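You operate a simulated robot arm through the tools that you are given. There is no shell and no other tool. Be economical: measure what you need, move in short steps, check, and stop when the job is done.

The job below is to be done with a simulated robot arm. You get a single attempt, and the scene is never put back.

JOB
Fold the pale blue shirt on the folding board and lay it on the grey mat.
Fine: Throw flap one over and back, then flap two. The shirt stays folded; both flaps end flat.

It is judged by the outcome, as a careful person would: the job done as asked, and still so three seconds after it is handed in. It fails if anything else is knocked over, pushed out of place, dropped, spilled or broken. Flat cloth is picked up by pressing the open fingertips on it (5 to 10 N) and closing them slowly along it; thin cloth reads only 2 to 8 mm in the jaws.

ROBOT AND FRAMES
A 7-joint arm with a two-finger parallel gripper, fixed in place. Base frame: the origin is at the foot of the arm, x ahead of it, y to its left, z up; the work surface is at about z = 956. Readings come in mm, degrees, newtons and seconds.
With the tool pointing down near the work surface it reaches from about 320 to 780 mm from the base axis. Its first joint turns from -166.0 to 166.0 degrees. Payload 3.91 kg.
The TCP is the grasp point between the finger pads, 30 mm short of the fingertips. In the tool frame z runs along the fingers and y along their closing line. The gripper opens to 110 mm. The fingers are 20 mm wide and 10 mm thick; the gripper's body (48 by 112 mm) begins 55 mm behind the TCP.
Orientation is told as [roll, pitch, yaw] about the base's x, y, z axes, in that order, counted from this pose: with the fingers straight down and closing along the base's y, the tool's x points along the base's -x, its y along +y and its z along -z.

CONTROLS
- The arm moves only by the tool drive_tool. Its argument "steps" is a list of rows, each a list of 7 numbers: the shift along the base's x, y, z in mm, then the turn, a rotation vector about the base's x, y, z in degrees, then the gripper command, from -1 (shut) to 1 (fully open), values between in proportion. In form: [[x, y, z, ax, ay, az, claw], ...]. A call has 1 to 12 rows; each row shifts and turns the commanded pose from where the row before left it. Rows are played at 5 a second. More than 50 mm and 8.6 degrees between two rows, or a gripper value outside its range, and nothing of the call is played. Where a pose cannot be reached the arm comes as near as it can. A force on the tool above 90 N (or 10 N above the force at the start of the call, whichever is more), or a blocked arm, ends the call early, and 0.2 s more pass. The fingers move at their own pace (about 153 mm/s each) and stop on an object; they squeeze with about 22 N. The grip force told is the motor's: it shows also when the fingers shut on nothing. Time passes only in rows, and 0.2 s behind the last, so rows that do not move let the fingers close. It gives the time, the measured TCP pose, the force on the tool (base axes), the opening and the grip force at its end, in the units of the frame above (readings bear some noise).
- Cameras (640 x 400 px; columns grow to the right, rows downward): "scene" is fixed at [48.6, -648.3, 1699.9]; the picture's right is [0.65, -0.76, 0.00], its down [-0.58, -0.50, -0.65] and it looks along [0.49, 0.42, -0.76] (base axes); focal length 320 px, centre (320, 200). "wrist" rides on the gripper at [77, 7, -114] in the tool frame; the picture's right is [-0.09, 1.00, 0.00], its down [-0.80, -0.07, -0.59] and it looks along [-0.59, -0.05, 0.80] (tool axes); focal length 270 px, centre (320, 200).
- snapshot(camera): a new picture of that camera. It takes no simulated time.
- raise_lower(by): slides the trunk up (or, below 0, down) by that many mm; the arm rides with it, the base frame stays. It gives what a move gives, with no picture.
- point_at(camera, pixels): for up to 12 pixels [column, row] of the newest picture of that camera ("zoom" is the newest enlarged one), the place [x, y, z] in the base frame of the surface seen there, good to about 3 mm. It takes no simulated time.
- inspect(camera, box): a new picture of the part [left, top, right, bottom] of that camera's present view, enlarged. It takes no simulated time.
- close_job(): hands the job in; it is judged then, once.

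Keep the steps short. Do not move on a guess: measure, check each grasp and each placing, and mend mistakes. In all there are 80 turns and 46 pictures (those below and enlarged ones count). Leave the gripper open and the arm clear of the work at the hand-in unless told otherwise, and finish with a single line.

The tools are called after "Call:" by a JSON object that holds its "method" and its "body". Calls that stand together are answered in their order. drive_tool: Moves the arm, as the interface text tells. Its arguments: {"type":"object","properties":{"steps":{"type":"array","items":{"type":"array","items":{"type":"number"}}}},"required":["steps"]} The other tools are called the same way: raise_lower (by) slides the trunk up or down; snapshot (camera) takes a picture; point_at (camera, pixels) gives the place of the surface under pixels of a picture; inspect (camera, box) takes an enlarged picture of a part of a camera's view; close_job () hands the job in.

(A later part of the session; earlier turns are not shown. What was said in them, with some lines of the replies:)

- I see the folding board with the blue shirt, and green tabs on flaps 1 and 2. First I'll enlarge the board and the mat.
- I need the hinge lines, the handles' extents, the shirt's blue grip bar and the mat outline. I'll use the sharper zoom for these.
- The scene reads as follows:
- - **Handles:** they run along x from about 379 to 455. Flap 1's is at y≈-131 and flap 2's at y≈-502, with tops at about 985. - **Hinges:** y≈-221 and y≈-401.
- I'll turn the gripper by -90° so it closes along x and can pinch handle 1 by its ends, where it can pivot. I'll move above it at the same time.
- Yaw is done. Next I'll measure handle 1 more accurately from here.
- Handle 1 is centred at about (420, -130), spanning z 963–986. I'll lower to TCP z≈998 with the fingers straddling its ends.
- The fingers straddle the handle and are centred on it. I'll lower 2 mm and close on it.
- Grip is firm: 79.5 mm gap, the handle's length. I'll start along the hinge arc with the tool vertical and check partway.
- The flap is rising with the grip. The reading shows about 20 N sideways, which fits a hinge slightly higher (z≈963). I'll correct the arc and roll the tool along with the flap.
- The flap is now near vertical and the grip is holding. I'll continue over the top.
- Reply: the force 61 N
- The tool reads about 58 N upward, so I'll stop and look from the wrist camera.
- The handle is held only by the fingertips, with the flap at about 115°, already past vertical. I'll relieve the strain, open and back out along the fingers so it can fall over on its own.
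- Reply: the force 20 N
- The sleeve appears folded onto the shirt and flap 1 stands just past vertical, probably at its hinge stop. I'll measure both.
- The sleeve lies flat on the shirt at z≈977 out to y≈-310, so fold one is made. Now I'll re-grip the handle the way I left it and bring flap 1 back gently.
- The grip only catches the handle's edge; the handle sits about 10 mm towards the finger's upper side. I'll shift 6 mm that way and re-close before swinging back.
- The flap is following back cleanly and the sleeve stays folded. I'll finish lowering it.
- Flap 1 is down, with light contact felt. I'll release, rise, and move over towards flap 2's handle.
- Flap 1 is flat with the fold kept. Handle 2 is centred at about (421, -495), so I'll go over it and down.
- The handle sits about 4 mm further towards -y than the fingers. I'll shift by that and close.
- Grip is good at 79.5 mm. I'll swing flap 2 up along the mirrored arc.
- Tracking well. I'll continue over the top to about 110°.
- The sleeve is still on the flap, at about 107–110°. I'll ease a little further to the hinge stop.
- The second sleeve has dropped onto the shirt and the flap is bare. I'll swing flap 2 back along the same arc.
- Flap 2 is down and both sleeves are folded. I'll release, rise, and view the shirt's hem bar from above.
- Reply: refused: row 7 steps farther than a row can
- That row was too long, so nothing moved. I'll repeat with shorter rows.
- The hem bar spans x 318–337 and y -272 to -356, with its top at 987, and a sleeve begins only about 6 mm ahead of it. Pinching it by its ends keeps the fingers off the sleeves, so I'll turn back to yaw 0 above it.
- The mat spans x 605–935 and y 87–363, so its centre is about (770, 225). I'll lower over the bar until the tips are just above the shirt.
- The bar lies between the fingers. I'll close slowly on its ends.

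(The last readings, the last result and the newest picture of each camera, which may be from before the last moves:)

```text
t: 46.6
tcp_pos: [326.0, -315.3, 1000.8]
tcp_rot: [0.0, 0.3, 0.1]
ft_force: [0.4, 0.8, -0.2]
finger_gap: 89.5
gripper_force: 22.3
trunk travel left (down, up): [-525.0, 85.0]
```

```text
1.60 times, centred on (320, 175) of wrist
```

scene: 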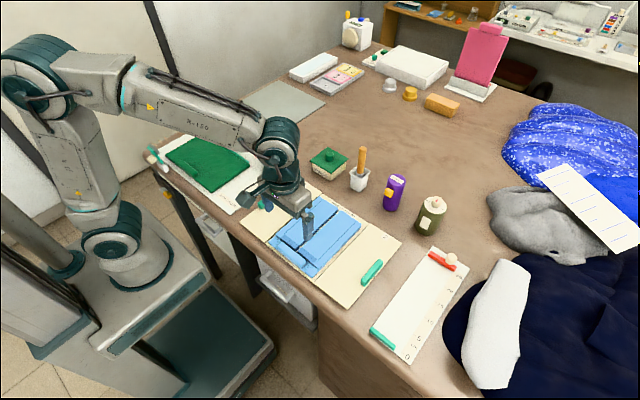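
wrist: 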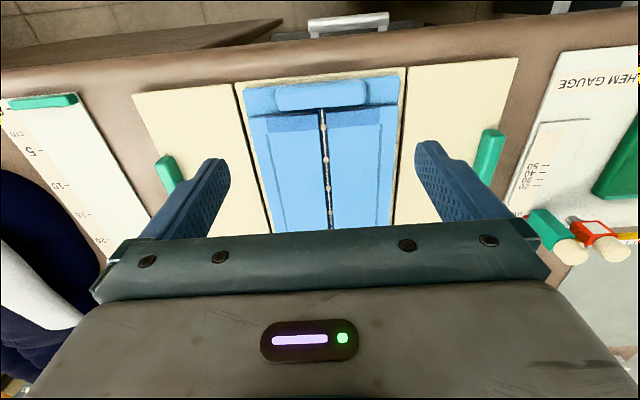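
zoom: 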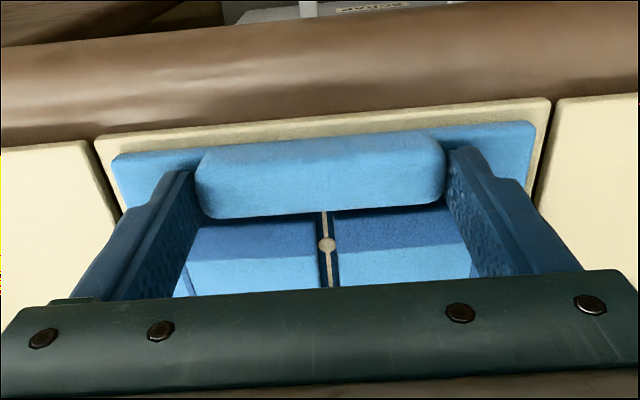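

Gripped at 89.5 mm. I'll lift slowly and check how the shirt hangs.

Call:
{"method": "drive_tool", "body": {"steps": [[0, 0, 5, 0, 0, 0, -1], [0, 0, 8, 0, 0, 0, -1], [0, 0, 12, 0, 0, 0, -1], [0, 0, 15, 0, 0, 0, -1], [0, 0, 15, 0, 0, 0, -1], [0, 0, 0, 0, 0, 0, -1]]}}

Call:
{"method": "inspect", "body": {"camera": "scene", "box": [200, 120, 420, 320]}}

```text
t: 48.0
tcp_pos: [325.6, -314.4, 1056.8]
tcp_rot: [0.0, 0.2, 0.1]
ft_force: [0.6, 0.2, -1.6]
finger_gap: 89.4
gripper_force: 21.9
trunk travel left (down, up): [-525.0, 85.0]
```

```text
2.00 times, centred on (310, 220) of scene
```

zoom: 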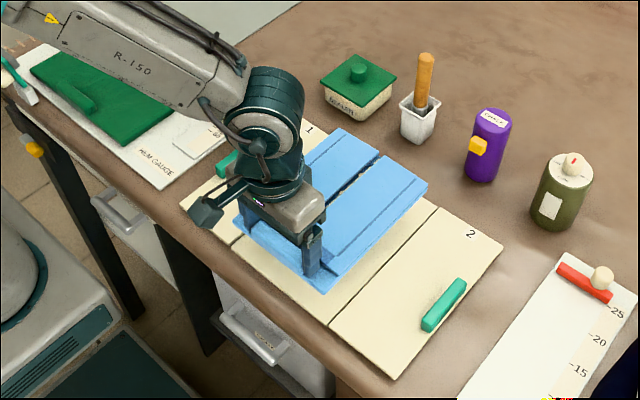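

The shirt is held level, about 2 N of load, and stays folded. I'll raise it clear of everything.

Call:
{"method": "drive_tool", "body": {"steps": [[0, 0, 20, 0, 0, 0, -1], [0, 0, 25, 0, 0, 0, -1], [0, 0, 25, 0, 0, 0, -1], [0, 0, 25, 0, 0, 0, -1], [0, 0, 20, 0, 0, 0, -1], [9, 14, 5, 0, 0, 0, -1], [16, 25, 0, 0, 0, 0, -1], [16, 25, 0, 0, 0, 0, -1], [16, 25, 0, 0, 0, 0, -1], [16, 25, 0, 0, 0, 0, -1], [16, 25, 0, 0, 0, 0, -1], [16, 25, 0, 0, 0, 0, -1]]}}

Call:
{"method": "drive_tool", "body": {"steps": [[17, 25, 0, 0, 0, 0, -1], [17, 25, 0, 0, 0, 0, -1], [17, 25, 0, 0, 0, 0, -1], [17, 25, 0, 0, 0, 0, -1], [17, 25, 0, 0, 0, 0, -1], [17, 25, 0, 0, 0, 0, -1], [17, 25, 0, 0, 0, 0, -1], [17, 25, 0, 0, 0, 0, -1], [17, 25, 0, 0, 0, 0, -1], [17, 25, 0, 0, 0, 0, -1], [17, 25, 0, 0, 0, 0, -1], [17, 25, 0, 0, 0, 0, -1]]}}

Call:
{"method": "snapshot", "body": {"camera": "scene"}}

```text
t: 50.6
tcp_pos: [431.3, -150.5, 1176.0]
tcp_rot: [-0.1, 0.2, 0.0]
ft_force: [0.2, 0.4, -2.0]
finger_gap: 89.3
gripper_force: 22.5
trunk travel left (down, up): [-525.0, 85.0]
```

```text
t: 53.2
tcp_pos: [635.6, 150.0, 1175.7]
tcp_rot: [0.0, 0.3, -0.1]
ft_force: [-0.3, -0.6, -1.1]
finger_gap: 89.2
gripper_force: 22.2
trunk travel left (down, up): [-525.0, 85.0]
```

```text
8 pictures are left
```

scene: 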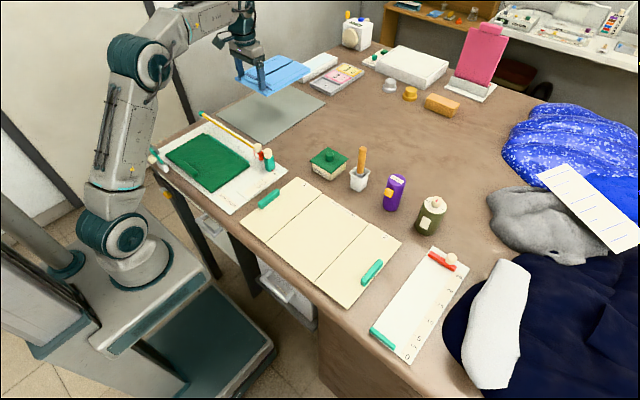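

The shirt is intact and both flaps are flat. I'll move to (676, 222) and descend; the shirt should touch the mat at TCP z≈994.

Call:
{"method": "drive_tool", "body": {"steps": [[14, 24, 0, 0, 0, 0, -1], [14, 24, 0, 0, 0, 0, -1], [12.5, 24, 0, 0, 0, 0, -1], [0, 0, -25, 0, 0, 0, -1], [0, 0, -30, 0, 0, 0, -1], [0, 0, -30, 0, 0, 0, -1], [0, 0, -30, 0, 0, 0, -1], [0, 0, -25, 0, 0, 0, -1], [0, 0, -15, 0, 0, 0, -1], [0, 0, 0, 0, 0, 0, -1]]}}

Call:
{"method": "inspect", "body": {"camera": "scene", "box": [180, 40, 350, 170]}}

```text
t: 55.4
tcp_pos: [676.2, 221.0, 1020.4]
tcp_rot: [-0.1, 0.2, 0.1]
ft_force: [-1.9, 0.2, -1.3]
finger_gap: 89.4
gripper_force: 22.5
trunk travel left (down, up): [-525.0, 85.0]
```

```text
3.08 times, centred on (265, 105) of scene
```

zoom: 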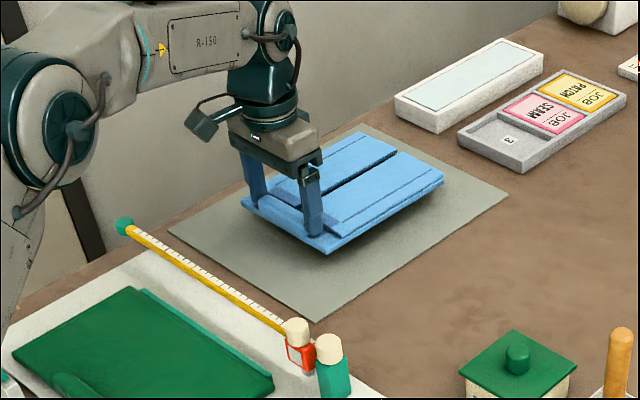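

It is well centred over the mat. I'll lower the last 25 mm gently, watching the force.

Call:
{"method": "drive_tool", "body": {"steps": [[0, 0, -8, 0, 0, 0, -1], [0, 0, -8, 0, 0, 0, -1], [0, 0, -5, 0, 0, 0, -1], [0, 0, -3, 0, 0, 0, -1], [0, 0, -1, 0, 0, 0, -1], [0, 0, 0, 0, 0, 0, -1]]}}

```text
t: 56.8
tcp_pos: [676.3, 221.2, 997.1]
tcp_rot: [0.0, 0.2, 0.0]
ft_force: [-0.6, -0.7, 2.4]
finger_gap: 89.5
gripper_force: 21.5
trunk travel left (down, up): [-525.0, 85.0]
```

Force has turned positive (2.4 N), so it is touching. I'll lower 2 mm more and look before release.

Call:
{"method": "drive_tool", "body": {"steps": [[0, 0, -1, 0, 0, 0, -1], [0, 0, -1, 0, 0, 0, -1], [0, 0, 0, 0, 0, 0, -1]]}}

Call:
{"method": "inspect", "body": {"camera": "scene", "box": [180, 40, 350, 170]}}

```text
t: 57.6
tcp_pos: [675.7, 219.9, 995.1]
tcp_rot: [0.1, 0.2, 0.0]
ft_force: [2.9, 1.9, 13.0]
finger_gap: 89.6
gripper_force: 21.6
trunk travel left (down, up): [-525.0, 85.0]
```

```text
3.08 times, centred on (265, 105) of scene
```

zoom: 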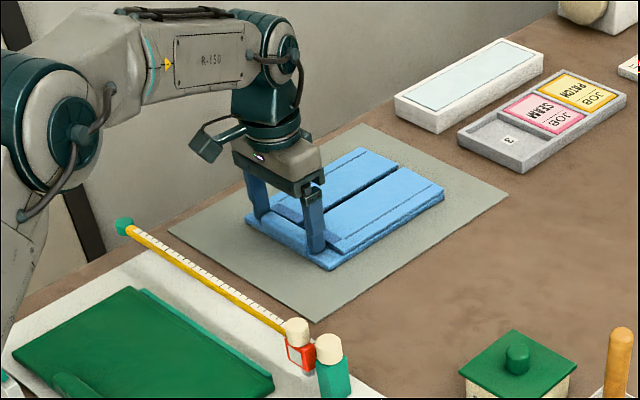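

It lies flat on the mat. I'll open gradually, rise straight up and back away.

Call:
{"method": "drive_tool", "body": {"steps": [[0, 0, 1, 0, 0, 0, 0.7], [0, 0, 0, 0, 0, 0, 0.85], [0, 0, 0, 0, 0, 0, 1], [0, 0, 15, 0, 0, 0, 1], [0, 0, 30, 0, 0, 0, 1], [0, 0, 40, 0, 0, 0, 1], [0, 0, 45, 0, 0, 0, 1], [0, 0, 45, 0, 0, 0, 1], [-40, -20, 20, 0, 0, 0, 1], [-40, -20, 0, 0, 0, 0, 1], [-40, -25, 0, 0, 0, 0, 1], [-40, -25, 0, 0, 0, 0, 1]]}}

Call:
{"method": "snapshot", "body": {"camera": "scene"}}

Call:
{"method": "inspect", "body": {"camera": "scene", "box": [180, 40, 350, 170]}}

```text
t: 60.2
tcp_pos: [514.1, 130.9, 1190.8]
tcp_rot: [0.0, 0.2, 0.0]
ft_force: [-0.1, -0.9, -0.5]
finger_gap: 109.7
gripper_force: 0.1
trunk travel left (down, up): [-525.0, 85.0]
```

```text
5 pictures are left
```

scene: 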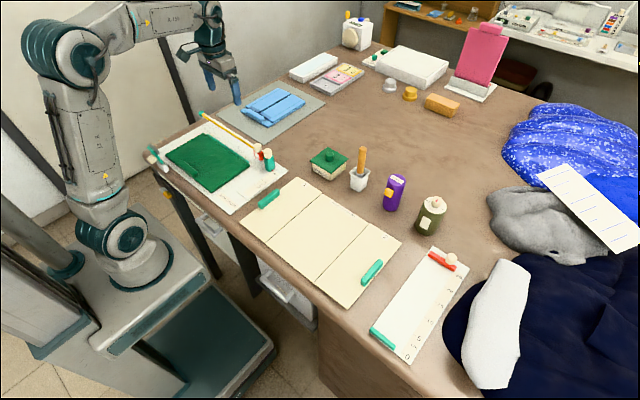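

```text
3.08 times, centred on (265, 105) of scene
```

zoom: 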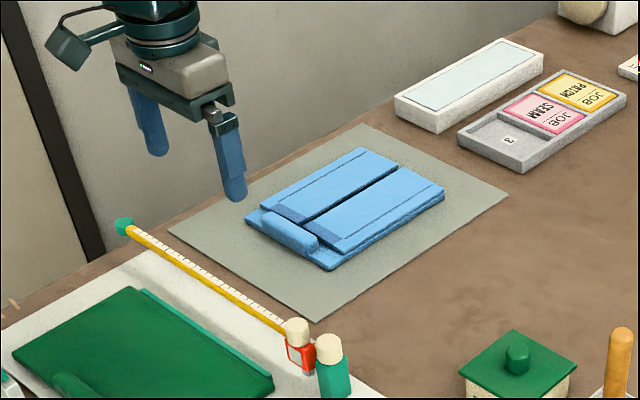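

The folded shirt lies flat within the mat. Both flaps are flat, nothing else has moved, and the gripper is open and clear, so I'll hand in.

Call:
{"method": "close_job", "body": {}}

```text
The job is handed in.
```

The pale blue shirt is folded and lies flat on the grey mat, both flaps are down flat, and the job is handed in.
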